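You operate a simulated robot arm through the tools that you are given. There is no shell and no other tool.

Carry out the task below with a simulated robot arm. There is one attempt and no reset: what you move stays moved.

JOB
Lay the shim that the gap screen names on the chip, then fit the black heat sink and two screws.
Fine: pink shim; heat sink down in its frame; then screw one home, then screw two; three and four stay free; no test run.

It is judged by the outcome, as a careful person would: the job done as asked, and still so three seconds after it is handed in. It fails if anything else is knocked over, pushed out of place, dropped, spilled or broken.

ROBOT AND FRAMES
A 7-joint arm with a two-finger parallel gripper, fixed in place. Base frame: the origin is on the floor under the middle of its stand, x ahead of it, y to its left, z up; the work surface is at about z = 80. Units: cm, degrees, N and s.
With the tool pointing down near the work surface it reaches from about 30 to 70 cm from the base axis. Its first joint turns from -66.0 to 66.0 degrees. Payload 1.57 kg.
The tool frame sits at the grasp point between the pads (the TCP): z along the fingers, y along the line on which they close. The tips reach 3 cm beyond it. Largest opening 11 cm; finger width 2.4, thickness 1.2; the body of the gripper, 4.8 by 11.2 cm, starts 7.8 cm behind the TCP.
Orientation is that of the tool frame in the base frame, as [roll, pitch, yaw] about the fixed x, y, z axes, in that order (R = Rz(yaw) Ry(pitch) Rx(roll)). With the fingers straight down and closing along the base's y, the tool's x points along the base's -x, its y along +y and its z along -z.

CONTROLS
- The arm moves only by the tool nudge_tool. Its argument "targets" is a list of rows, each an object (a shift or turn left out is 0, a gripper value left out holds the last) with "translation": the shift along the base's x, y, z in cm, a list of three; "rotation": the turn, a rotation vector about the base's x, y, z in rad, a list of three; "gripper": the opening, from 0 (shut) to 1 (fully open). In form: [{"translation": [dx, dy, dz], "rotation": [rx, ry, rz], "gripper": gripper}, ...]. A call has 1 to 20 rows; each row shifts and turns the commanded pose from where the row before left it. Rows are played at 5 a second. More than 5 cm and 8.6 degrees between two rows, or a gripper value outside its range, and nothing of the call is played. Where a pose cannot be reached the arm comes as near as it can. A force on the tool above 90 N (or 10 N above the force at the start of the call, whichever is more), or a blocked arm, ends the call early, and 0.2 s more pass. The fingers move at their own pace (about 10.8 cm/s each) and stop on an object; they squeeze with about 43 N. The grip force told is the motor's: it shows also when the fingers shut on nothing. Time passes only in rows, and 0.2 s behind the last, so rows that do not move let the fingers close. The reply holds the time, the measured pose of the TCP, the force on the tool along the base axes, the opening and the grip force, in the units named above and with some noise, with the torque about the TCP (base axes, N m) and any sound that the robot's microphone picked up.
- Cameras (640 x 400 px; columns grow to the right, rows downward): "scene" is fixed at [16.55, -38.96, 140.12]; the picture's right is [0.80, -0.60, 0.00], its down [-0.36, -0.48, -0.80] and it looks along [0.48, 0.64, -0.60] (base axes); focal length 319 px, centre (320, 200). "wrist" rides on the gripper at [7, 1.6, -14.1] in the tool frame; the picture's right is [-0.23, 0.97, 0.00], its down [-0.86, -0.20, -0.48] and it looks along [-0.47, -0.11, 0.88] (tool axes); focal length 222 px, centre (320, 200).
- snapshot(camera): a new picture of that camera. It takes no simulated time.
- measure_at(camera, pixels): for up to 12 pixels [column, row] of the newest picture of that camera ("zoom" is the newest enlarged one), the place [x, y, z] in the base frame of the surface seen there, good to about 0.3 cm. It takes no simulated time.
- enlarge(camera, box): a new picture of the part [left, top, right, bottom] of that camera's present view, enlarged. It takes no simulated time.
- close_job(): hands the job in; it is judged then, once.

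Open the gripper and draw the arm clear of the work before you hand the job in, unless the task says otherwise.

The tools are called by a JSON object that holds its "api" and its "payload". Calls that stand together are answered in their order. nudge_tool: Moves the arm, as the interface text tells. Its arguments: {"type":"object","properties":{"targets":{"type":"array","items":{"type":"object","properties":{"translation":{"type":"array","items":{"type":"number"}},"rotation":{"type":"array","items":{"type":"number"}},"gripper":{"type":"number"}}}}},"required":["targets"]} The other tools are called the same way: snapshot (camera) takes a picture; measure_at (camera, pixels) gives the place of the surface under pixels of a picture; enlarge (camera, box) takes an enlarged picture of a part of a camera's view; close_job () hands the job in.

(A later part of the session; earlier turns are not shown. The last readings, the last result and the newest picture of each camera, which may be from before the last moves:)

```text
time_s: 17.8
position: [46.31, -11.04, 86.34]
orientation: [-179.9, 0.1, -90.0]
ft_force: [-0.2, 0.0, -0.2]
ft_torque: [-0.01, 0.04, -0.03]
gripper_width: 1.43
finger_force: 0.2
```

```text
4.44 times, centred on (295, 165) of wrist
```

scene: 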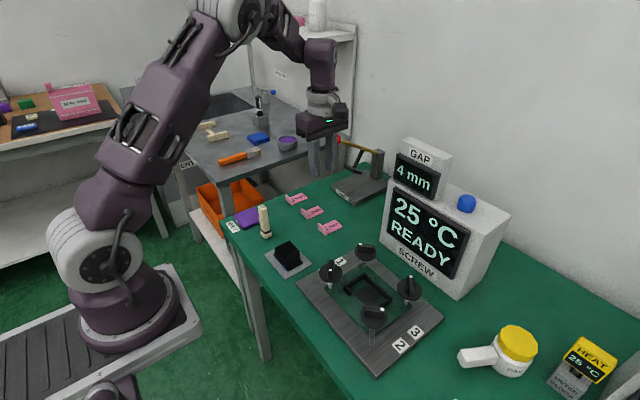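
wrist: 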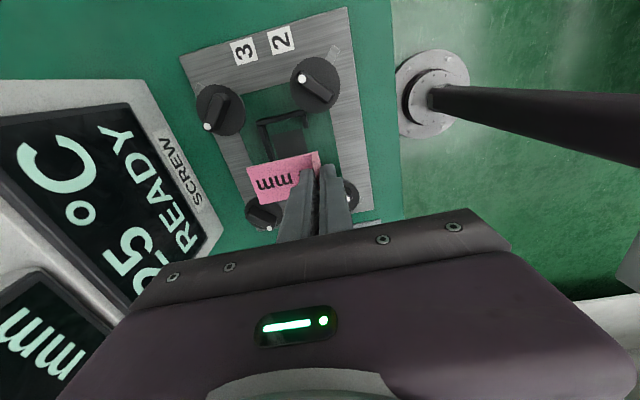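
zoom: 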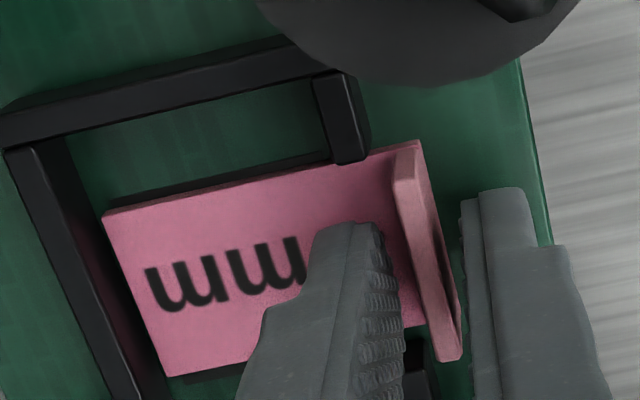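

The tab stands free between the fingers. I lift straight up well above the knobs and inspect the shim's seat.

{"api": "nudge_tool", "payload": {"targets": [{"translation": [0, 0, 1]}, {"translation": [0, 0, 2]}, {"translation": [0, 0, 4]}, {"translation": [0, 0, 4]}, {"translation": [0, 0, 4]}, {"translation": [-2, 1, 2], "gripper": 0.3}, {"translation": [0, 0, 0]}]}}

{"api": "enlarge", "payload": {"camera": "wrist", "box": [200, 60, 400, 200]}}

{"api": "enlarge", "payload": {"camera": "scene", "box": [305, 230, 435, 340]}}

```text
time_s: 19.4
position: [44.37, -10.03, 103.31]
orientation: [180.0, 0.0, -90.0]
ft_force: [-0.2, -0.5, -0.1]
ft_torque: [-0.01, 0.01, -0.03]
gripper_width: 3.31
finger_force: 0.0
```

```text
2.86 times, centred on (300, 130) of wrist
```

zoom: 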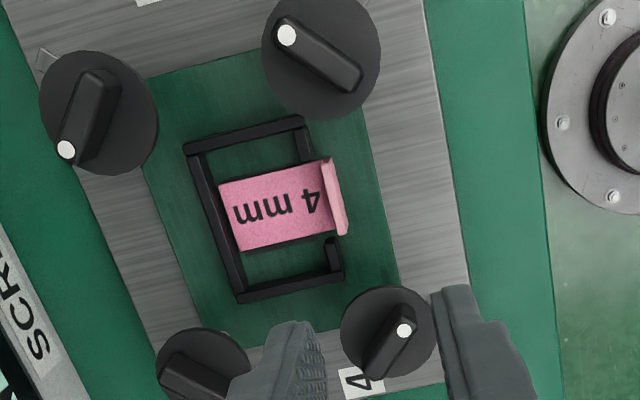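

```text
3.64 times, centred on (370, 285) of scene
```

zoom: 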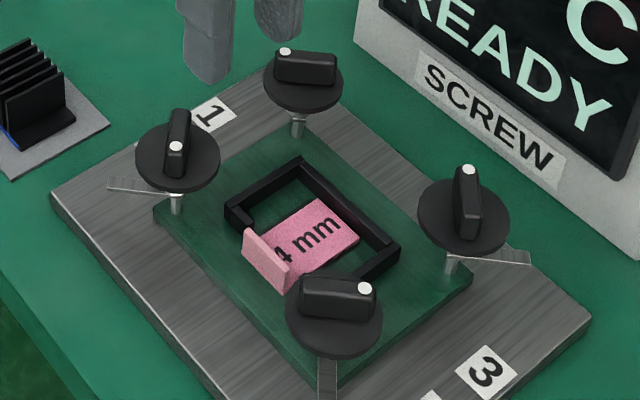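

The shim lies flat on the chip inside the frame, tab just out of the gap, reading 4 mm. I now check the tall wiper tool near the heat sink and then turn the tool back to close along y.

{"api": "snapshot", "payload": {"camera": "scene"}}

{"api": "measure_at", "payload": {"camera": "scene", "pixels": [[263, 207], [265, 233], [268, 222], [246, 216], [235, 228]]}}

{"api": "nudge_tool", "payload": {"targets": [{"translation": [0, 2, 0], "rotation": [0, 0, -0.1428]}, {"translation": [0, 2, 0], "rotation": [0, 0, -0.1428]}, {"translation": [0, 2, 0], "rotation": [0, 0, -0.1428]}, {"translation": [0, 2, 0], "rotation": [0, 0, -0.1428]}, {"translation": [0, 2, 0], "rotation": [0, 0, -0.1428]}, {"translation": [0, 2, 0], "rotation": [0, 0, -0.1428]}, {"translation": [0, 2, 0], "rotation": [0, 0, -0.1428]}, {"translation": [0, 2, 0], "rotation": [0, 0, -0.1428]}, {"translation": [0, 2, 0], "rotation": [0, 0, -0.1428]}, {"translation": [0, 2, 0], "rotation": [0, 0, -0.1428]}, {"translation": [0, 0, 0], "rotation": [0, 0, -0.1428], "gripper": 0.65}, {"translation": [0, 0, 0]}, {"translation": [0, 0, 0]}]}}

{"api": "snapshot", "payload": {"camera": "wrist"}}

```text
taken
```

scene: 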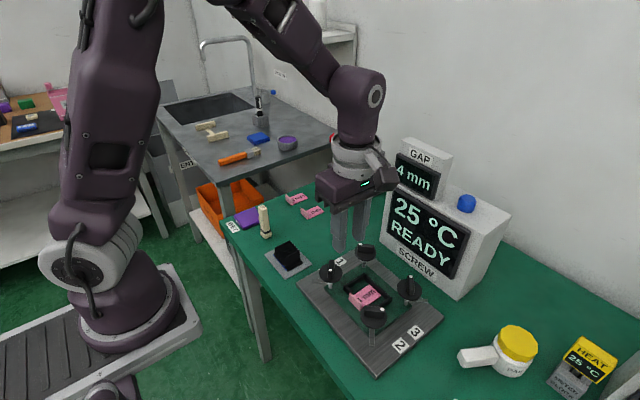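

```text
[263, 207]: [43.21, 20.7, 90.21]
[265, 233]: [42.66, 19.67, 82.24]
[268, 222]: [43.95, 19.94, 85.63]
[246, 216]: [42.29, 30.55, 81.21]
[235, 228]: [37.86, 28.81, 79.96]
```

```text
time_s: 22.2
position: [44.36, 9.98, 103.23]
orientation: [180.0, 0.0, 179.9]
ft_force: [-0.9, 0.6, 0.0]
ft_torque: [-0.02, 0.02, -0.01]
gripper_width: 7.15
finger_force: 0.0
```

```text
taken
```

wrist: 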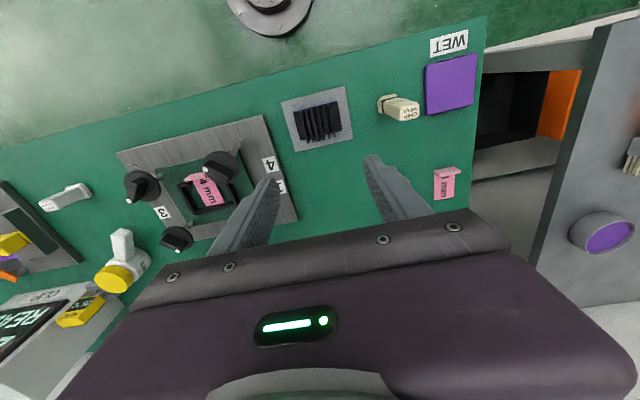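

The heat sink is at about (318,122) in the wrist view, and the wiper stands at y≈20, clear of the gripper. I lower to just above the fins and look again.

{"api": "nudge_tool", "payload": {"targets": [{"translation": [-1.2, 0.07, -3]}, {"translation": [0, 0, -4]}, {"translation": [0, 0, -4]}, {"translation": [0, 0, -3.5]}, {"translation": [0, 0, 0]}]}}

{"api": "enlarge", "payload": {"camera": "wrist", "box": [230, 90, 410, 220]}}

{"api": "measure_at", "payload": {"camera": "zoom", "pixels": [[320, 200]]}}

{"api": "enlarge", "payload": {"camera": "scene", "box": [230, 180, 350, 290]}}

```text
time_s: 23.4
position: [43.01, 10.13, 88.82]
orientation: [-179.9, 0.0, 180.0]
ft_force: [-0.9, 0.2, -0.3]
ft_torque: [0.0, 0.0, 0.02]
gripper_width: 7.17
finger_force: 0.1
```

```text
3.08 times, centred on (320, 155) of wrist
```

zoom: 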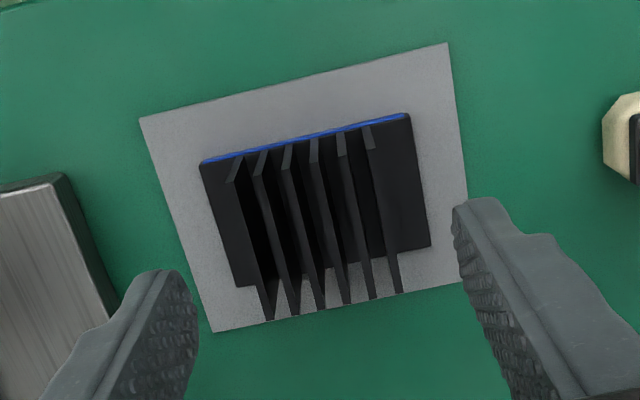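

```text
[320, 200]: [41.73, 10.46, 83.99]
```

```text
3.64 times, centred on (290, 235) of scene
```

zoom: 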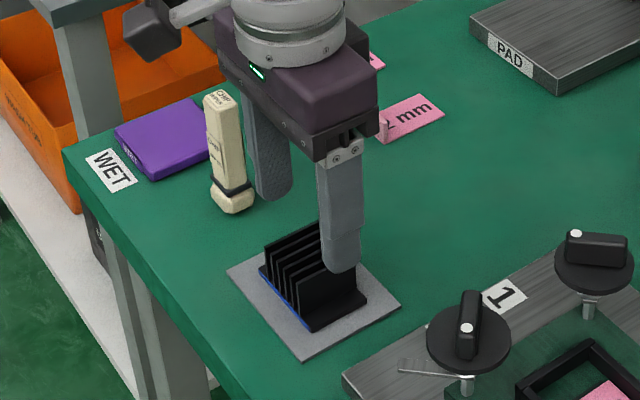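

I measure the base corners (203,165),(408,115),(430,245),(240,287) and outer fin tops in the enlarged view for exact centring.

{"api": "enlarge", "payload": {"camera": "wrist", "box": [230, 90, 410, 220]}}

{"api": "measure_at", "payload": {"camera": "zoom", "pixels": [[207, 170], [404, 120], [426, 243], [243, 283], [233, 178], [373, 143], [400, 288], [268, 316], [215, 220], [418, 200], [300, 142], [410, 240]]}}

{"api": "measure_at", "payload": {"camera": "zoom", "pixels": [[204, 175], [232, 275], [429, 240], [412, 130], [150, 120], [440, 50], [465, 200], [215, 325], [228, 176], [377, 145], [262, 318], [403, 290]]}}

```text
3.08 times, centred on (320, 155) of wrist
```

zoom: 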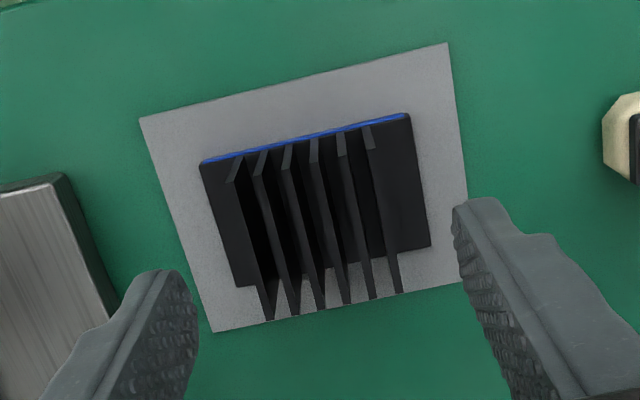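

```text
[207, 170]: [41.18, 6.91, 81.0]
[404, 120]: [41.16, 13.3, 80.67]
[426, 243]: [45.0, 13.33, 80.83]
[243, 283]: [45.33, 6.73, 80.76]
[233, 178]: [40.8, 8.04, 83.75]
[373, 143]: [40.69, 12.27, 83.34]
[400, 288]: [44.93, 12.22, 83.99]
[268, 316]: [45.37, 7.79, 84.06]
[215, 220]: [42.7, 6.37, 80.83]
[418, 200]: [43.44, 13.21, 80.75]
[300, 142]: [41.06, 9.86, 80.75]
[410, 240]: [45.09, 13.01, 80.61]
```

```text
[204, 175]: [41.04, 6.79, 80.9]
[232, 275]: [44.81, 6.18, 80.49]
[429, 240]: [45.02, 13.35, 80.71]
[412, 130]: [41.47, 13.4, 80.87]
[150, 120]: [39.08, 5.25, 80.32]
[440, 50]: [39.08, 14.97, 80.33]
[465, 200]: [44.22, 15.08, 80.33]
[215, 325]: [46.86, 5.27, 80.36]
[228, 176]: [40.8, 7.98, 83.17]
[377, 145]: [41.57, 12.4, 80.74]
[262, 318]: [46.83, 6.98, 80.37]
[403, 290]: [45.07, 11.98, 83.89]
```

The heat sink base spans x 40.85–45.25, y 6.65–13.45, fins y 7.75–12.35 and top z≈84.0. I lower so tips are about 1 cm above the base and close on the outer fins.

{"api": "nudge_tool", "payload": {"targets": [{"translation": [0.04, -0.07, -1.5]}, {"translation": [0, 0, -1.5]}, {"translation": [0, 0, -0.92]}, {"translation": [0, 0, 0]}, {"gripper": 0.5}, {"gripper": 0.4}, {"gripper": 0.3}, {"gripper": 0.3}]}}

{"api": "enlarge", "payload": {"camera": "wrist", "box": [230, 90, 410, 220]}}

{"api": "enlarge", "payload": {"camera": "scene", "box": [230, 180, 350, 290]}}

```text
time_s: 25.2
position: [43.15, 9.99, 84.79]
orientation: [-180.0, 0.0, 180.0]
ft_force: [0.0, -0.2, -0.3]
ft_torque: [0.03, 0.0, 0.0]
gripper_width: 4.31
finger_force: 43.1
```

```text
3.08 times, centred on (320, 155) of wrist
```

zoom: 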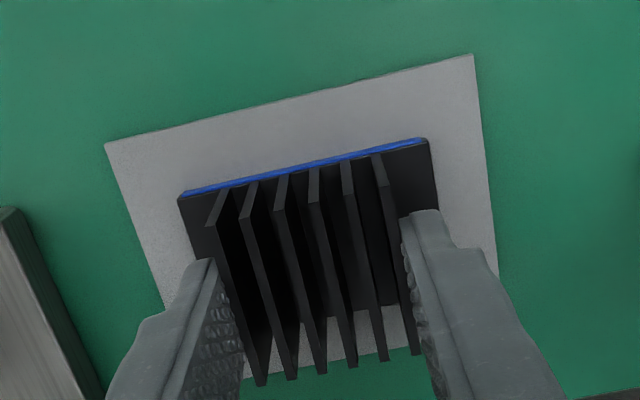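

```text
3.64 times, centred on (290, 235) of scene
```

zoom: 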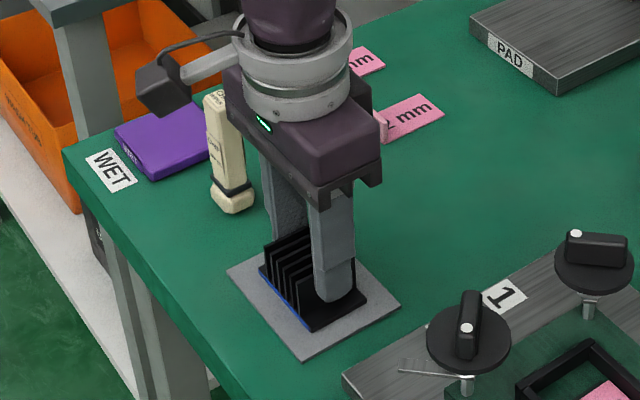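

The fingers hold the fins at 4.31 cm width with 43 N. I lift slowly and check it hangs level.

{"api": "nudge_tool", "payload": {"targets": [{"translation": [0, 0, 0.5], "gripper": 0.3}, {"translation": [0, 0, 1.5]}, {"translation": [0, 0, 3]}, {"translation": [0, 0, 4]}, {"translation": [0, 0, 4]}, {"translation": [0, 0, 0]}]}}

{"api": "enlarge", "payload": {"camera": "wrist", "box": [230, 90, 410, 220]}}

{"api": "measure_at", "payload": {"camera": "zoom", "pixels": [[184, 200], [424, 145], [190, 240], [432, 190], [212, 210], [380, 165], [302, 175], [184, 195], [424, 141], [400, 300], [435, 200], [195, 255]]}}

{"api": "enlarge", "payload": {"camera": "scene", "box": [230, 150, 350, 290]}}

```text
time_s: 26.6
position: [43.22, 10.11, 97.91]
orientation: [-180.0, -0.1, 180.0]
ft_force: [0.7, 1.1, -1.3]
ft_torque: [0.0, -0.03, 0.04]
gripper_width: 4.29
finger_force: 42.7
```

```text
3.08 times, centred on (320, 155) of wrist
```

zoom: 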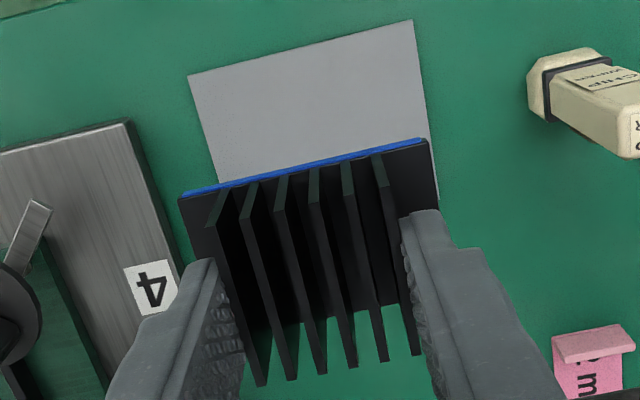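

```text
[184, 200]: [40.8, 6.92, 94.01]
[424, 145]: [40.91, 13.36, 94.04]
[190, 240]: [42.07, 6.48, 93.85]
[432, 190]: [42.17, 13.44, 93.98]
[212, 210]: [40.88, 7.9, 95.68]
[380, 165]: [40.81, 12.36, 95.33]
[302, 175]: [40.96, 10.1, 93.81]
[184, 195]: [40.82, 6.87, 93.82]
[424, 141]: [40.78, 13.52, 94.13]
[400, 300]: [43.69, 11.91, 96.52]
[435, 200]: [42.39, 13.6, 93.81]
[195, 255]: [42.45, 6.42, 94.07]
```

```text
2.86 times, centred on (290, 220) of scene
```

zoom: 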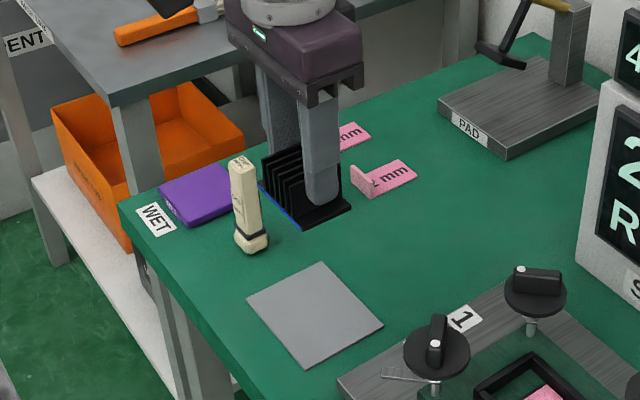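

The heat sink hangs level with its blue edge toward the robot (z≈94 all along). I carry it over the frame at this height, clear of the knobs at z≈90.

{"api": "nudge_tool", "payload": {"targets": [{"translation": [1, -3, 0], "gripper": 0.3}, {"translation": [1, -3.5, 0]}, {"translation": [1, -3.5, 0]}, {"translation": [1.5, -3.5, 0]}, {"translation": [1.5, -3.5, 0]}, {"translation": [0.95, -3.1, 0]}, {"translation": [0, -1.0, 0]}, {"translation": [0, 0, 0]}]}}

{"api": "snapshot", "payload": {"camera": "wrist"}}

{"api": "enlarge", "payload": {"camera": "wrist", "box": [230, 90, 410, 220]}}

{"api": "enlarge", "payload": {"camera": "scene", "box": [300, 180, 440, 330]}}

```text
time_s: 28.4
position: [50.19, -11.2, 97.81]
orientation: [-180.0, 0.0, 180.0]
ft_force: [0.6, -0.7, -0.8]
ft_torque: [0.02, 0.02, -0.01]
gripper_width: 4.29
finger_force: 42.9
```

```text
taken
```

wrist: 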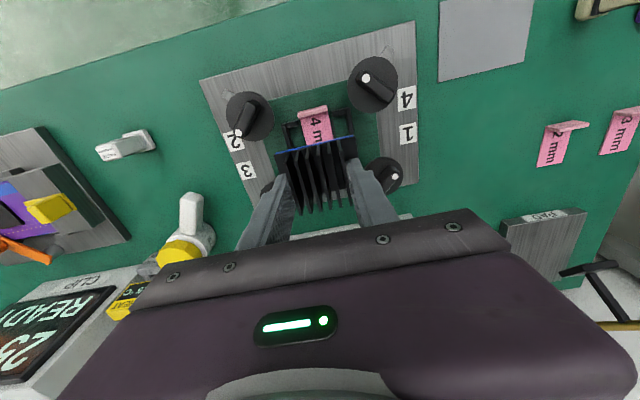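

```text
3.08 times, centred on (320, 155) of wrist
```

zoom: 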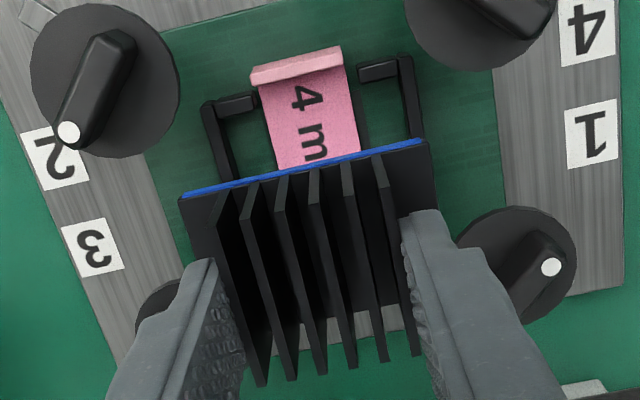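

```text
2.67 times, centred on (370, 255) of scene
```

zoom: 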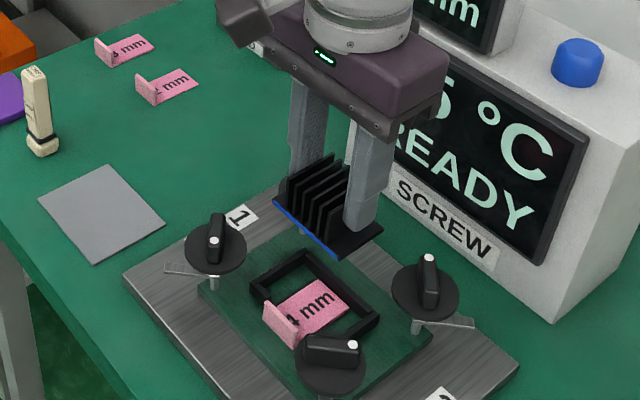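

Both frame lips are visible beyond the heat sink at about (230,103) and (385,70) of the enlarged view. I measure the frame's side walls and the held base to align within the small clearance.

{"api": "enlarge", "payload": {"camera": "wrist", "box": [270, 95, 370, 165]}}

{"api": "measure_at", "payload": {"camera": "zoom", "pixels": [[320, 200]]}}

```text
5.71 times, centred on (320, 130) of wrist
```

zoom: 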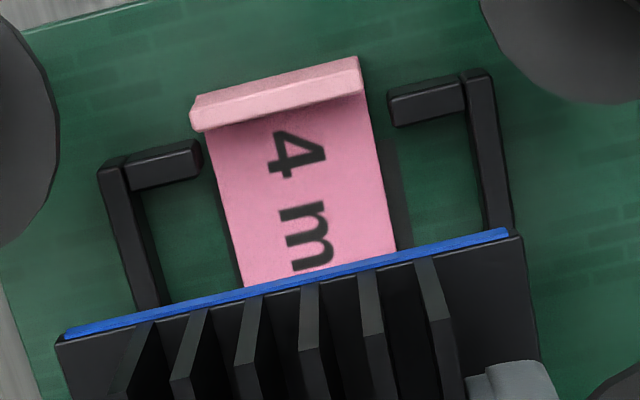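

```text
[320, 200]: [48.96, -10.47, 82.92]
```

{"api": "measure_at", "payload": {"camera": "zoom", "pixels": [[110, 230], [120, 228], [130, 226], [138, 224], [470, 180], [480, 180], [492, 180], [500, 178], [66, 338], [508, 234], [60, 348], [520, 240]]}}

{"api": "measure_at", "payload": {"camera": "zoom", "pixels": [[145, 165], [150, 180], [165, 185], [195, 160], [200, 165], [395, 100], [390, 115], [430, 95], [430, 112], [430, 120], [215, 160], [380, 150]]}}

```text
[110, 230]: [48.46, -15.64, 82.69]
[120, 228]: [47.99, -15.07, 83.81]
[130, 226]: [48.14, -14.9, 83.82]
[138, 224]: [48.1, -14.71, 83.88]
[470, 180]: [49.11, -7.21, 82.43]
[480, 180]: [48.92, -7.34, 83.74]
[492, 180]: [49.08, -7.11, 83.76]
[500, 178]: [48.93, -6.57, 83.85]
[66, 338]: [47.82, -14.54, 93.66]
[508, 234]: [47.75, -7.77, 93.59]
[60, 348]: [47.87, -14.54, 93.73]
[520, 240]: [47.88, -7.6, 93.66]
```

```text
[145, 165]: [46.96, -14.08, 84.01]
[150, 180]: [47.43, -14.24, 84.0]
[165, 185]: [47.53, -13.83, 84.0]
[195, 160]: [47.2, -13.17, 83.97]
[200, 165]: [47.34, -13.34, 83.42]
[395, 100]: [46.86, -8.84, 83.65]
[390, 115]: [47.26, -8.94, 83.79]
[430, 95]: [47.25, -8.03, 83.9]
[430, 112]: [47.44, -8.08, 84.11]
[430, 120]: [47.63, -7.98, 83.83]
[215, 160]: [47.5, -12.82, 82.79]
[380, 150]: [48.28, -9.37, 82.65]
```

The base is within about 0.1 cm of centre between the walls (inner y -14.6 to -7.35, lips' inner face x≈47.55). I shift +0.08 in y and lower to just above the frame.

{"api": "nudge_tool", "payload": {"targets": [{"translation": [0, 0.08, 0], "gripper": 0.3}, {"translation": [0, 0, -3]}, {"translation": [0, 0, -3]}, {"translation": [0, 0, -2]}, {"translation": [0, 0, -0.8]}, {"translation": [0, 0, 0]}]}}

{"api": "enlarge", "payload": {"camera": "wrist", "box": [260, 95, 390, 185]}}

{"api": "enlarge", "payload": {"camera": "scene", "box": [310, 210, 430, 320]}}

```text
time_s: 29.8
position: [50.08, -10.88, 89.03]
orientation: [-180.0, 0.0, 180.0]
ft_force: [-0.5, -0.5, 0.3]
ft_torque: [0.0, 0.0, -0.03]
gripper_width: 4.3
finger_force: 42.7
```

```text
4.44 times, centred on (325, 140) of wrist
```

zoom: 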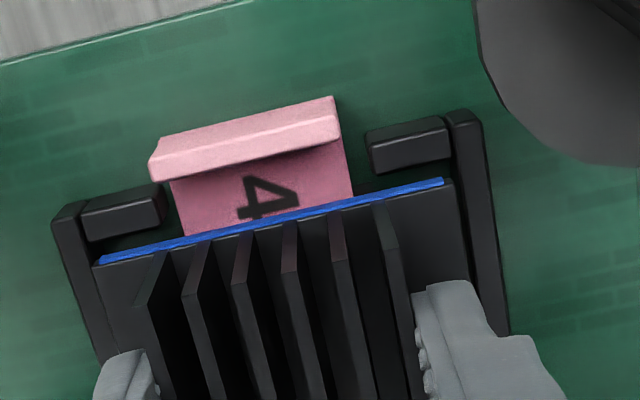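

```text
3.64 times, centred on (370, 265) of scene
```

zoom: 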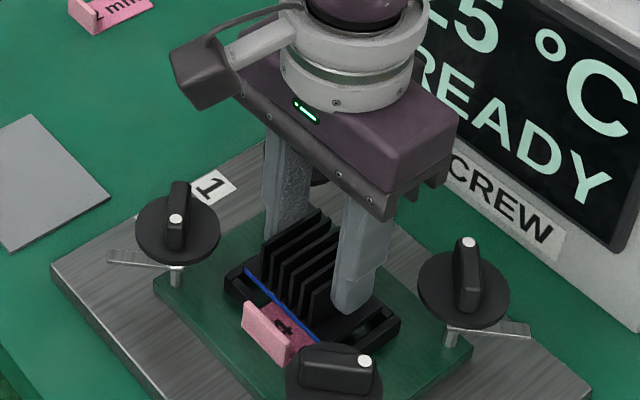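

Base sits just above the frame, apparently a bit close to the left (-y) wall. I measure the side gaps.

{"api": "enlarge", "payload": {"camera": "wrist", "box": [260, 115, 390, 185]}}

{"api": "measure_at", "payload": {"camera": "zoom", "pixels": [[75, 235], [82, 240], [90, 245], [100, 250], [80, 250], [90, 270], [460, 160], [470, 180], [480, 180], [490, 180], [455, 170], [465, 200]]}}

```text
4.92 times, centred on (325, 150) of wrist
```

zoom: 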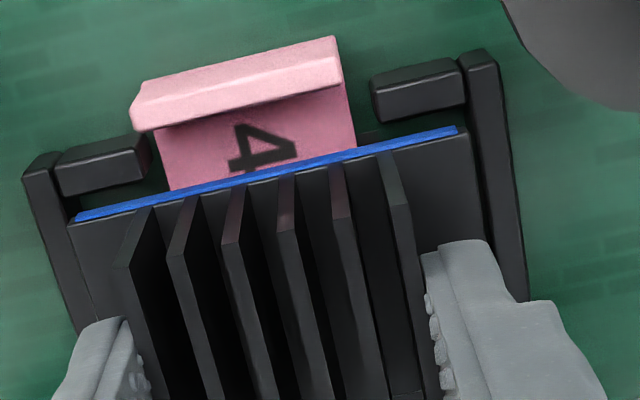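

```text
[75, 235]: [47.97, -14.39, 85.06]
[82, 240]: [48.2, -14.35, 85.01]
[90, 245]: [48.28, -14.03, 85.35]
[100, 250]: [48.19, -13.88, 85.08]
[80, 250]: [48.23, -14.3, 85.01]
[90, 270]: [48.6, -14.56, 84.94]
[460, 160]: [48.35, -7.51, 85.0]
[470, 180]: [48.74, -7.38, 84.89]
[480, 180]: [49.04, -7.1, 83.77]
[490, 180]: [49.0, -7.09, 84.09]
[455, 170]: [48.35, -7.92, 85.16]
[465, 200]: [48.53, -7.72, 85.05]
```

Base edges read y≈-14.45 and -7.37, so I shift -0.06 in y and lower in small steps while watching the force.

{"api": "nudge_tool", "payload": {"targets": [{"translation": [0, -0.06, 0], "gripper": 0.3}, {"translation": [0, 0, -0.25]}, {"translation": [0, 0, -0.2]}, {"translation": [0, 0, -0.15]}, {"translation": [0, 0, 0]}]}}

{"api": "enlarge", "payload": {"camera": "wrist", "box": [260, 115, 390, 185]}}

```text
time_s: 31.0
position: [50.07, -11.05, 88.47]
orientation: [179.9, 0.0, 180.0]
ft_force: [0.2, -0.7, -1.2]
ft_torque: [0.01, 0.01, 0.0]
gripper_width: 4.33
finger_force: 42.9
```

```text
4.92 times, centred on (325, 150) of wrist
```

zoom: 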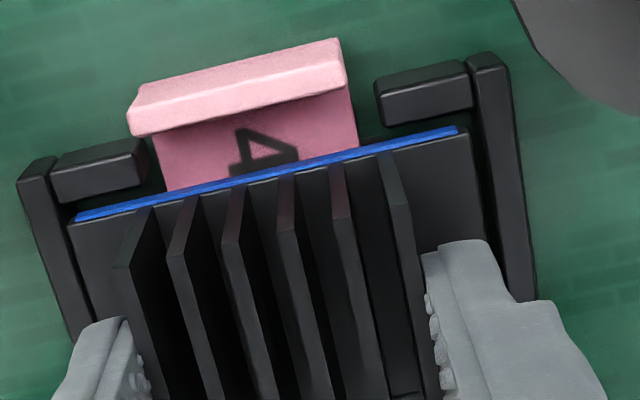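

The base now shows a gap to both walls and force is still near zero. I continue lowering in small steps.

{"api": "nudge_tool", "payload": {"targets": [{"translation": [0, 0, -0.2], "gripper": 0.3}, {"translation": [0, 0, -0.2]}, {"translation": [0, 0, -0.15]}, {"translation": [0, 0, 0]}]}}

{"api": "enlarge", "payload": {"camera": "wrist", "box": [260, 115, 390, 185]}}

```text
time_s: 32.0
position: [50.02, -11.01, 87.9]
orientation: [-180.0, 0.0, 179.9]
ft_force: [0.1, 0.1, -1.5]
ft_torque: [-0.03, 0.01, -0.01]
gripper_width: 4.3
finger_force: 42.8
```

```text
4.92 times, centred on (325, 150) of wrist
```

zoom: 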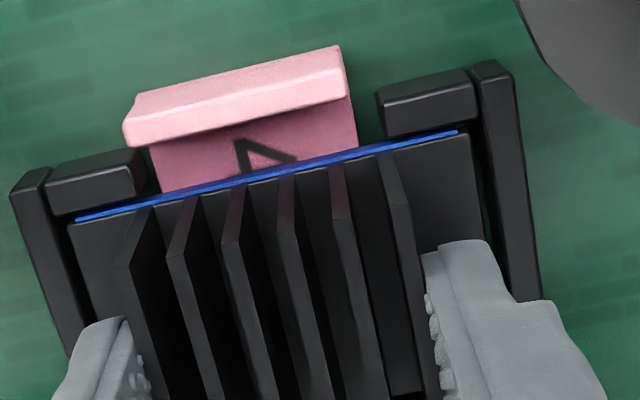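

The base is now between the walls with no contact force. I lower further in finer steps to seat it on the shim.

{"api": "nudge_tool", "payload": {"targets": [{"translation": [0, 0, -0.15], "gripper": 0.3}, {"translation": [0, 0, -0.15]}, {"translation": [0, 0, -0.1]}, {"translation": [0, 0, 0]}]}}

{"api": "nudge_tool", "payload": {"targets": [{"translation": [0, 0, -0.1], "gripper": 0.3}, {"translation": [0, 0, 0]}]}}

{"api": "enlarge", "payload": {"camera": "wrist", "box": [260, 115, 390, 185]}}

```text
time_s: 33.0
position: [50.07, -10.95, 87.52]
orientation: [-180.0, 0.0, 180.0]
ft_force: [0.4, 0.3, -1.0]
ft_torque: [-0.03, -0.01, 0.0]
gripper_width: 4.29
finger_force: 43.2
```

```text
time_s: 33.6
position: [50.05, -11.04, 87.41]
orientation: [-180.0, 0.0, -180.0]
ft_force: [0.4, -0.1, 2.8]
ft_torque: [0.0, 0.02, 0.02]
gripper_width: 4.3
finger_force: 43.4
```

```text
4.92 times, centred on (325, 150) of wrist
```

zoom: 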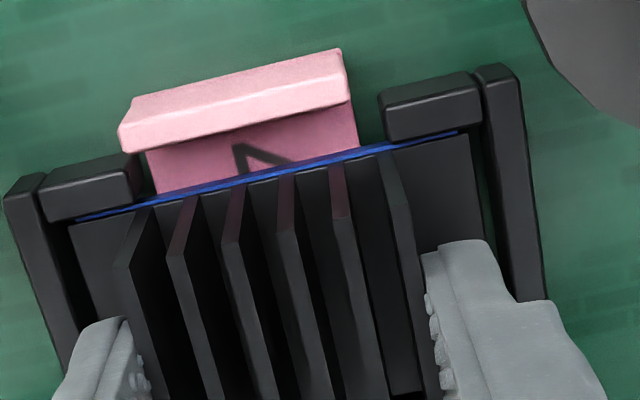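

First contact (2.8 N) at z=87.41, as expected for the base meeting the shim. I press a touch more, then open the fingers slightly.

{"api": "nudge_tool", "payload": {"targets": [{"translation": [0, 0, -0.06], "gripper": 0.3}, {"translation": [0, 0, 0]}]}}

{"api": "nudge_tool", "payload": {"targets": [{"gripper": 0.42}, {"gripper": 0.45}, {"gripper": 0.48}, {"gripper": 0.48}]}}

{"api": "enlarge", "payload": {"camera": "wrist", "box": [240, 95, 400, 195]}}

{"api": "enlarge", "payload": {"camera": "scene", "box": [310, 210, 430, 320]}}

```text
time_s: 34.2
position: [50.17, -11.01, 87.38]
orientation: [-179.9, 0.2, -179.9]
ft_force: [0.4, 0.1, 8.7]
ft_torque: [0.01, 0.02, 0.0]
gripper_width: 4.3
finger_force: 42.9
```

```text
time_s: 35.2
position: [50.01, -11.02, 87.29]
orientation: [-180.0, -0.1, 179.9]
ft_force: [0.5, 0.0, 0.0]
ft_torque: [0.0, -0.03, 0.01]
gripper_width: 5.3
finger_force: 0.0
```

```text
4.00 times, centred on (320, 145) of wrist
```

zoom: 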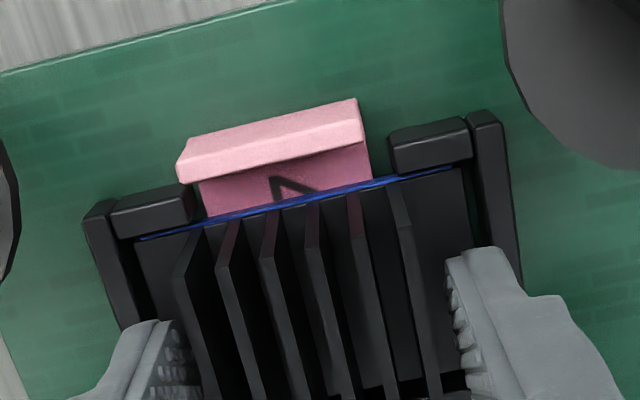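

```text
3.64 times, centred on (370, 265) of scene
```

zoom: 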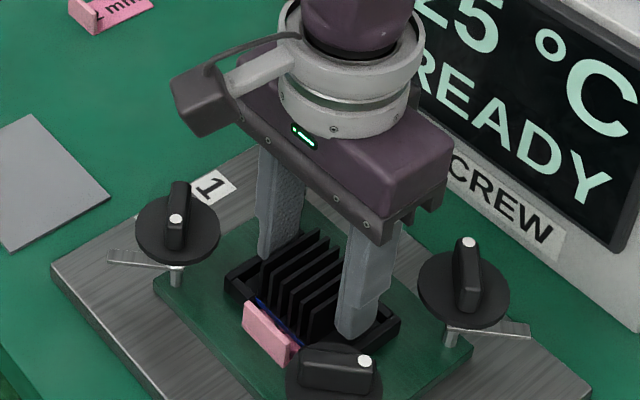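

The fingers are free of the fins and the heat sink sits in the frame. I lift straight up and inspect.

{"api": "nudge_tool", "payload": {"targets": [{"translation": [0, 0, 1]}, {"translation": [0, 0, 2]}, {"translation": [0, 0, 3]}, {"translation": [0, 0, 4]}, {"translation": [0, 0, 4]}, {"translation": [0, 0, 0]}]}}

{"api": "snapshot", "payload": {"camera": "wrist"}}

{"api": "enlarge", "payload": {"camera": "wrist", "box": [230, 60, 400, 200]}}

{"api": "enlarge", "payload": {"camera": "scene", "box": [310, 230, 430, 330]}}

```text
time_s: 36.6
position: [50.19, -10.94, 101.37]
orientation: [-180.0, 0.0, 179.9]
ft_force: [-0.4, -0.1, 0.2]
ft_torque: [0.02, -0.02, 0.01]
gripper_width: 5.29
finger_force: 0.1
```

```text
taken
```

wrist: 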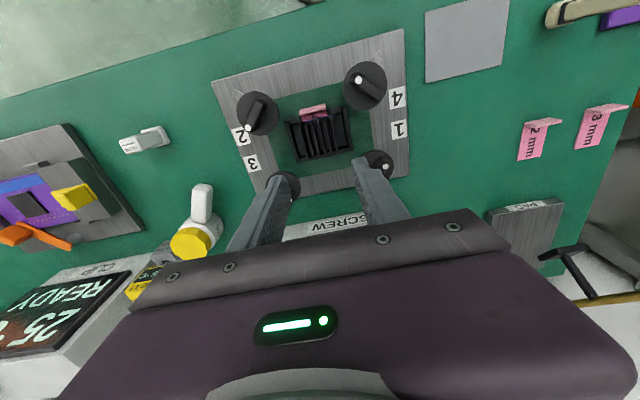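

```text
2.86 times, centred on (315, 130) of wrist
```

zoom: 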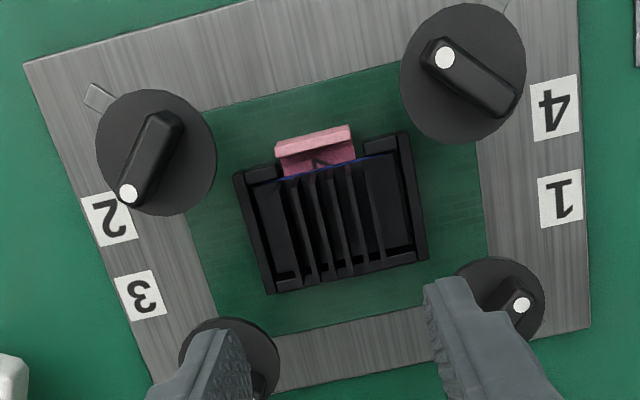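

```text
4.00 times, centred on (370, 280) of scene
```

zoom: 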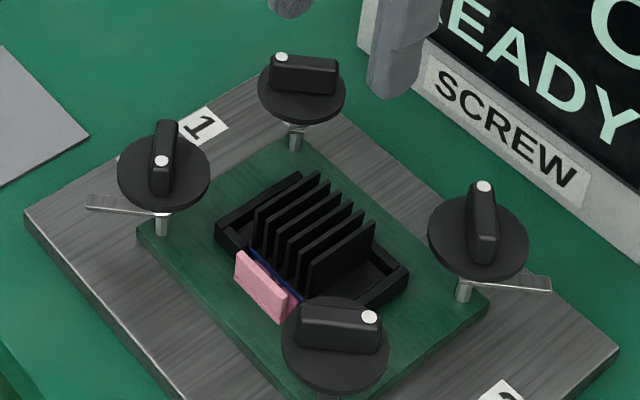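

The heat sink is seated, blue edge at the gap with the shim tab outside. Next is screw one at about (54.7,-4.6), whose bar lies at roughly -53°; I turn the tool counter-clockwise about 127° at height to have a full half turn clockwise available.

{"api": "nudge_tool", "payload": {"targets": [{"translation": [0.3, 0.4, 0], "rotation": [0, 0, 0.1385]}, {"translation": [0.3, 0.4, 0], "rotation": [0, 0, 0.1385]}, {"translation": [0.3, 0.4, 0], "rotation": [0, 0, 0.1385]}, {"translation": [0.3, 0.4, 0], "rotation": [0, 0, 0.1385]}, {"translation": [0.3, 0.4, 0], "rotation": [0, 0, 0.1385]}, {"translation": [0.3, 0.4, 0], "rotation": [0, 0, 0.1385]}, {"translation": [0.3, 0.4, 0], "rotation": [0, 0, 0.1385]}, {"translation": [0.3, 0.4, 0], "rotation": [0, 0, 0.1385]}, {"translation": [0.3, 0.4, 0], "rotation": [0, 0, 0.1385]}, {"translation": [0.3, 0.4, 0], "rotation": [0, 0, 0.1385]}, {"translation": [0.3, 0.4, 0], "rotation": [0, 0, 0.1385]}, {"translation": [0.3, 0.4, 0], "rotation": [0, 0, 0.1385]}, {"translation": [0.3, 0.4, 0], "rotation": [0, 0, 0.1385]}, {"translation": [0.3, 0.4, 0], "rotation": [0, 0, 0.1385]}, {"translation": [0.3, 0.4, 0], "rotation": [0, 0, 0.1385]}, {"translation": [0, 0.3, 0], "rotation": [0, 0, 0.1385]}, {"translation": [0, 0, 0]}, {"translation": [0, 0, 0]}]}}

{"api": "snapshot", "payload": {"camera": "wrist"}}

{"api": "snapshot", "payload": {"camera": "scene"}}

```text
time_s: 40.4
position: [54.56, -4.76, 101.56]
orientation: [-180.0, 0.0, -52.9]
ft_force: [0.8, 1.1, -0.5]
ft_torque: [0.02, 0.0, -0.01]
gripper_width: 5.27
finger_force: 0.1
```

```text
taken
```

wrist: 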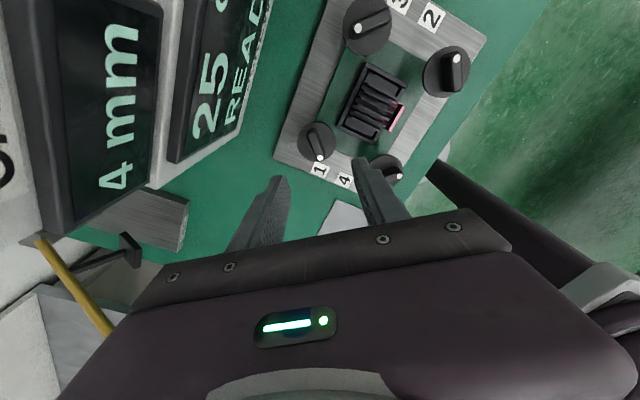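

```text
taken
```

scene: 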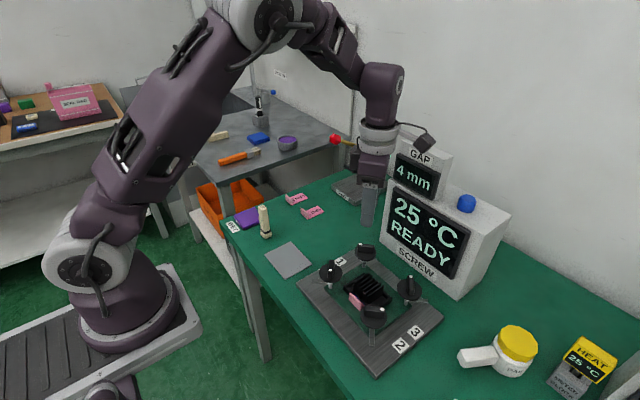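

The turn was reached (yaw -52.9°), and knob 1 shows at about (318,143) in the wrist view. I enlarge and measure its bar and disc.

{"api": "enlarge", "payload": {"camera": "wrist", "box": [280, 105, 360, 185]}}

{"api": "measure_at", "payload": {"camera": "zoom", "pixels": [[320, 200]]}}

{"api": "enlarge", "payload": {"camera": "scene", "box": [335, 225, 400, 280]}}

```text
5.00 times, centred on (320, 145) of wrist
```

zoom: 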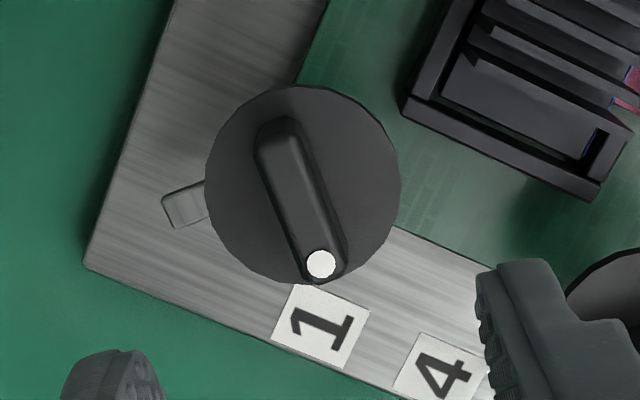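

```text
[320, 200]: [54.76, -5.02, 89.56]
```

```text
7.27 times, centred on (368, 252) of scene
```

zoom: 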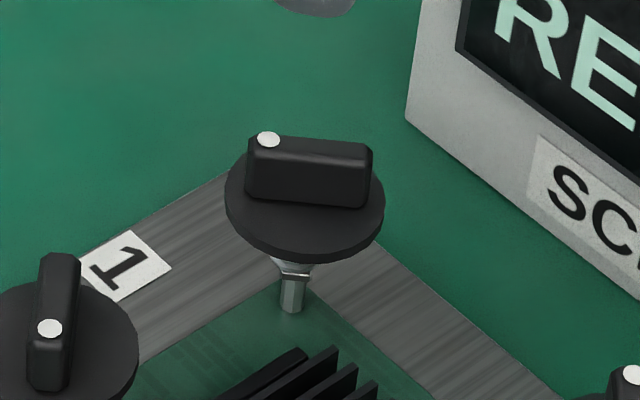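

{"api": "enlarge", "payload": {"camera": "wrist", "box": [280, 105, 360, 185]}}

{"api": "measure_at", "payload": {"camera": "zoom", "pixels": [[282, 128], [320, 264], [300, 195], [262, 155], [298, 145], [308, 270], [340, 255], [215, 190], [390, 190], [310, 100], [260, 270], [185, 205]]}}

```text
5.00 times, centred on (320, 145) of wrist
```

zoom: 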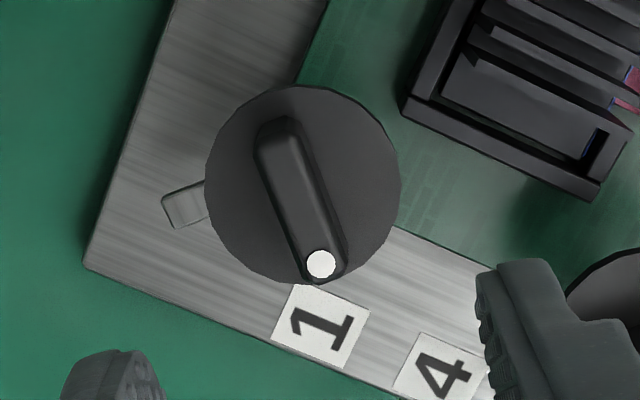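

```text
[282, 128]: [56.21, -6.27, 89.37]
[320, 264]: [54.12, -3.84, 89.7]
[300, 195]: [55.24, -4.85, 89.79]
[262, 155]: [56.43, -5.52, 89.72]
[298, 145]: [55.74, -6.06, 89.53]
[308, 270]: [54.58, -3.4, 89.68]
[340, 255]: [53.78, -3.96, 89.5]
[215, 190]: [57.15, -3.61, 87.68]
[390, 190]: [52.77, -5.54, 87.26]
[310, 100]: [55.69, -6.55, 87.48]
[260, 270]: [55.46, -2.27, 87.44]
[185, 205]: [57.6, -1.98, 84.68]
```

Knob 1: bar from dot (54.1,-3.85) to tail (56.2,-6.25), centre about (55.0,-4.8), disc top z≈87.5 and its clamp arm points outward. I set a 3 cm opening, move over it and lower so the fingers straddle the bar.

{"api": "nudge_tool", "payload": {"targets": [{"translation": [0.44, -0.04, -2], "gripper": 0.28}, {"translation": [0, 0, -3]}, {"translation": [0, 0, -2.8]}, {"translation": [0, 0, 0]}]}}

{"api": "snapshot", "payload": {"camera": "wrist"}}

{"api": "enlarge", "payload": {"camera": "wrist", "box": [260, 110, 380, 210]}}

{"api": "enlarge", "payload": {"camera": "scene", "box": [320, 190, 440, 290]}}

```text
time_s: 41.4
position: [55.04, -4.72, 93.6]
orientation: [180.0, 0.0, -52.9]
ft_force: [0.1, 1.5, 0.3]
ft_torque: [0.06, -0.01, -0.01]
gripper_width: 3.09
finger_force: 0.2
```

```text
taken
```

wrist: 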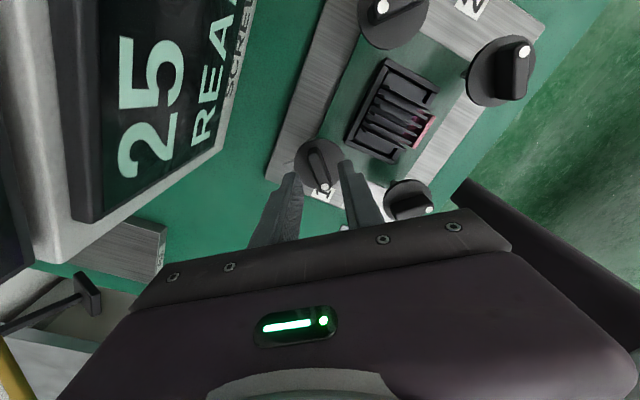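

```text
4.00 times, centred on (320, 160) of wrist
```

zoom: 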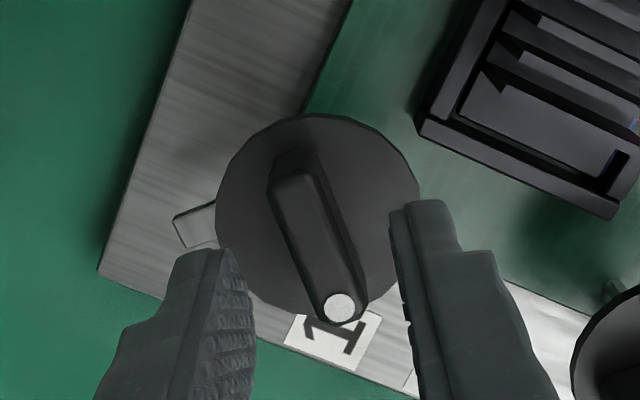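

```text
4.00 times, centred on (380, 240) of scene
```

zoom: 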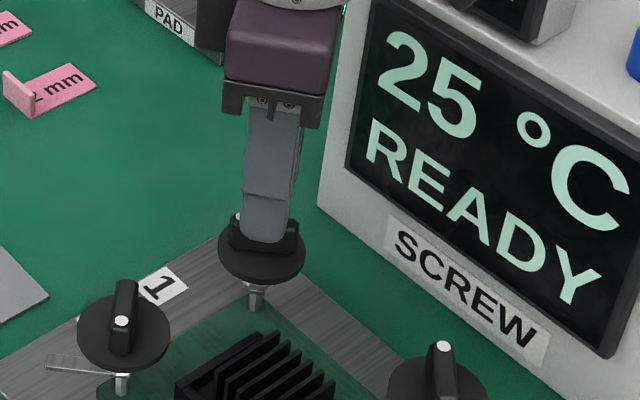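

The disc centre lines up with the TCP axis within about 0.05 cm. I lower so the tips are just above the disc, then close on the bar.

{"api": "nudge_tool", "payload": {"targets": [{"translation": [0, 0, -1.3]}, {"translation": [0, 0, -1.2]}, {"translation": [0, 0, 0]}, {"gripper": 0.15}, {"gripper": 0.0}, {"gripper": 0.0}]}}

{"api": "enlarge", "payload": {"camera": "wrist", "box": [260, 110, 380, 210]}}

{"api": "enlarge", "payload": {"camera": "scene", "box": [320, 190, 440, 290]}}

```text
time_s: 42.8
position: [55.06, -4.69, 90.97]
orientation: [-180.0, 0.0, -52.9]
ft_force: [7.3, 4.9, -4.6]
ft_torque: [-0.31, -0.38, 0.03]
gripper_width: 1.18
finger_force: 29.7
```

```text
4.00 times, centred on (320, 160) of wrist
```

zoom: 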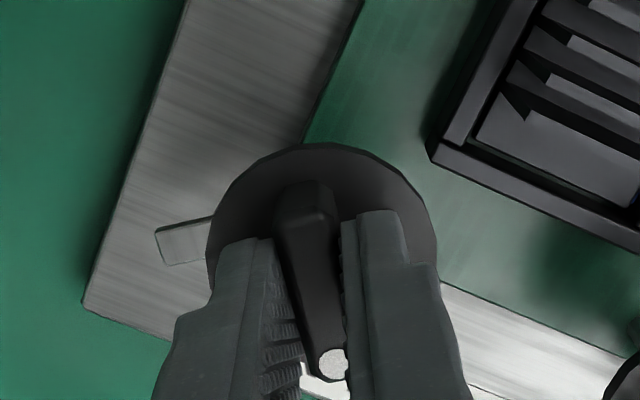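

```text
4.00 times, centred on (380, 240) of scene
```

zoom: 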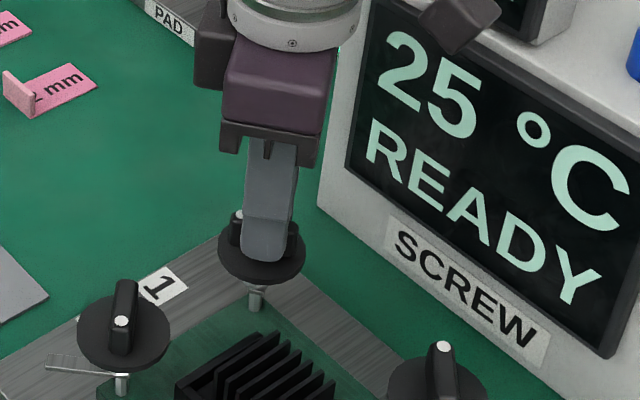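

The bar is gripped (1.18 cm wide) with a small 9 N side load along the closing line. I ease the tool slightly that way and start a small clockwise turn to feel the torque.

{"api": "nudge_tool", "payload": {"targets": [{"translation": [0.05, 0.04, 0], "gripper": 0}, {"translation": [0, 0, 0]}]}}

{"api": "nudge_tool", "payload": {"targets": [{"rotation": [0, 0, -0.1], "gripper": 0}, {"rotation": [0, 0, -0.1]}, {"translation": [0, 0, 0]}]}}

{"api": "enlarge", "payload": {"camera": "scene", "box": [320, 190, 440, 290]}}

```text
time_s: 43.4
position: [55.19, -4.7, 91.13]
orientation: [-180.0, -0.1, -53.0]
ft_force: [3.3, 4.8, 8.3]
ft_torque: [0.61, 0.41, 0.0]
gripper_width: 1.15
finger_force: 29.7
```

```text
time_s: 44.2
position: [55.05, -4.7, 91.15]
orientation: [180.0, 0.0, -64.5]
ft_force: [-2.4, 6.1, 24.2]
ft_torque: [0.45, 0.29, 0.0]
gripper_width: 1.21
finger_force: 28.9
```

```text
4.00 times, centred on (380, 240) of scene
```

zoom: 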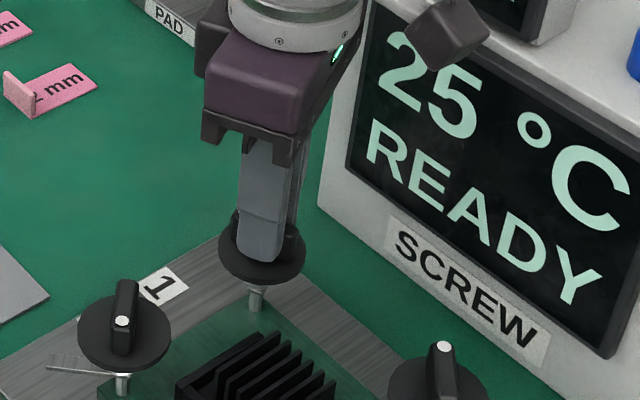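

Turning 11.5° clockwise went with little torque about z but the upward force reads 24 N. I check the knob from the wrist camera and re-read the force before going on.

{"api": "nudge_tool", "payload": {"targets": [{"gripper": 0}, {"gripper": 0}]}}

{"api": "enlarge", "payload": {"camera": "wrist", "box": [260, 110, 380, 210]}}

{"api": "enlarge", "payload": {"camera": "scene", "box": [340, 220, 400, 280]}}

```text
time_s: 44.8
position: [54.9, -4.74, 91.11]
orientation: [-180.0, 0.0, -64.4]
ft_force: [-3.7, 6.5, 27.0]
ft_torque: [0.09, 0.12, -0.01]
gripper_width: 1.19
finger_force: 29.2
```

```text
4.00 times, centred on (320, 160) of wrist
```

zoom: 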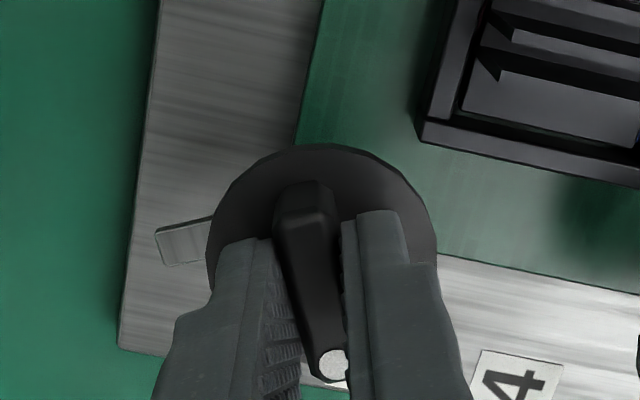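

```text
6.67 times, centred on (370, 250) of scene
```

zoom: 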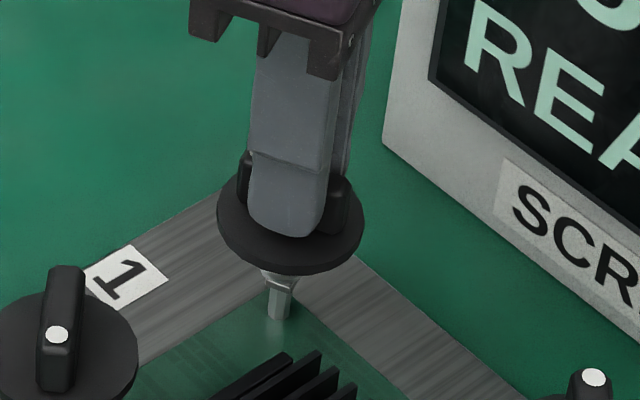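

The knob and its clamp arm turned together with the tool. I measure knob heights (disc and arm) now to see whether clockwise raises or lowers it.

{"api": "enlarge", "payload": {"camera": "wrist", "box": [260, 110, 380, 210]}}

{"api": "measure_at", "payload": {"camera": "zoom", "pixels": [[330, 362], [335, 370], [328, 356], [300, 170], [320, 165], [360, 175], [230, 220], [400, 190], [175, 240], [185, 235], [180, 250], [195, 238]]}}

{"api": "measure_at", "payload": {"camera": "zoom", "pixels": [[332, 360], [338, 362], [326, 366], [290, 175], [310, 160], [350, 165], [240, 215], [390, 180], [178, 235], [188, 245], [170, 245], [305, 210]]}}

```text
4.00 times, centred on (320, 160) of wrist
```

zoom: 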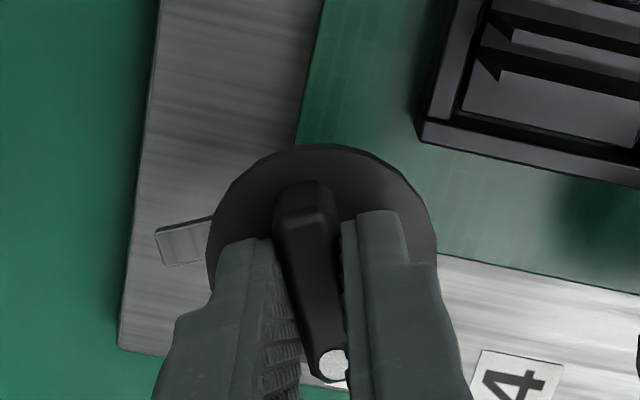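

```text
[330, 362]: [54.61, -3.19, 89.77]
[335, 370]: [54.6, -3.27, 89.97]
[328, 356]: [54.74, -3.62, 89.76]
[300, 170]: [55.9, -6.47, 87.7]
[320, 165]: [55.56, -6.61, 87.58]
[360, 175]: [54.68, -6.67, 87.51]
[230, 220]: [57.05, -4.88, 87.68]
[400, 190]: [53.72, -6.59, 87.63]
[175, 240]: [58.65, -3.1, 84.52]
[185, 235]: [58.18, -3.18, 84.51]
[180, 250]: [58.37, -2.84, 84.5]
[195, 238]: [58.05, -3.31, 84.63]
```

```text
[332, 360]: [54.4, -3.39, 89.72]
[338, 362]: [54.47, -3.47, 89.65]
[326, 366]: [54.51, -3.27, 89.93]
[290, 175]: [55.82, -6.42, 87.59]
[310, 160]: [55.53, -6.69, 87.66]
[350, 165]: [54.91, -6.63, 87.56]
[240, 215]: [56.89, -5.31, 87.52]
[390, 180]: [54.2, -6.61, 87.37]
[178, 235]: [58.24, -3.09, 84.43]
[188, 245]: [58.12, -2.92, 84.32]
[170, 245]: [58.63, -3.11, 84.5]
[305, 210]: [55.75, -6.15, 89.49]
```

Heights hardly changed (disc about 87.6, arm about 84.5), so the upward force may come from the bar's tapered sides wedging. I turn a bit more clockwise in small steps and compare the force.

{"api": "nudge_tool", "payload": {"targets": [{"rotation": [0, 0, -0.08], "gripper": 0}, {"translation": [0, 0, 0]}]}}

{"api": "nudge_tool", "payload": {"targets": [{"rotation": [0, 0, -0.08], "gripper": 0}, {"translation": [0, 0, 0]}]}}

```text
time_s: 45.4
position: [55.07, -4.73, 91.1]
orientation: [180.0, 0.0, -68.9]
ft_force: [-3.6, 5.9, 20.8]
ft_torque: [-0.43, -0.09, 0.01]
gripper_width: 1.19
finger_force: 29.2
```

```text
time_s: 46.0
position: [54.97, -4.71, 91.06]
orientation: [-180.0, 0.1, -73.6]
ft_force: [-5.1, 4.7, 23.0]
ft_torque: [0.48, 0.18, -0.03]
gripper_width: 1.2
finger_force: 29.3
```

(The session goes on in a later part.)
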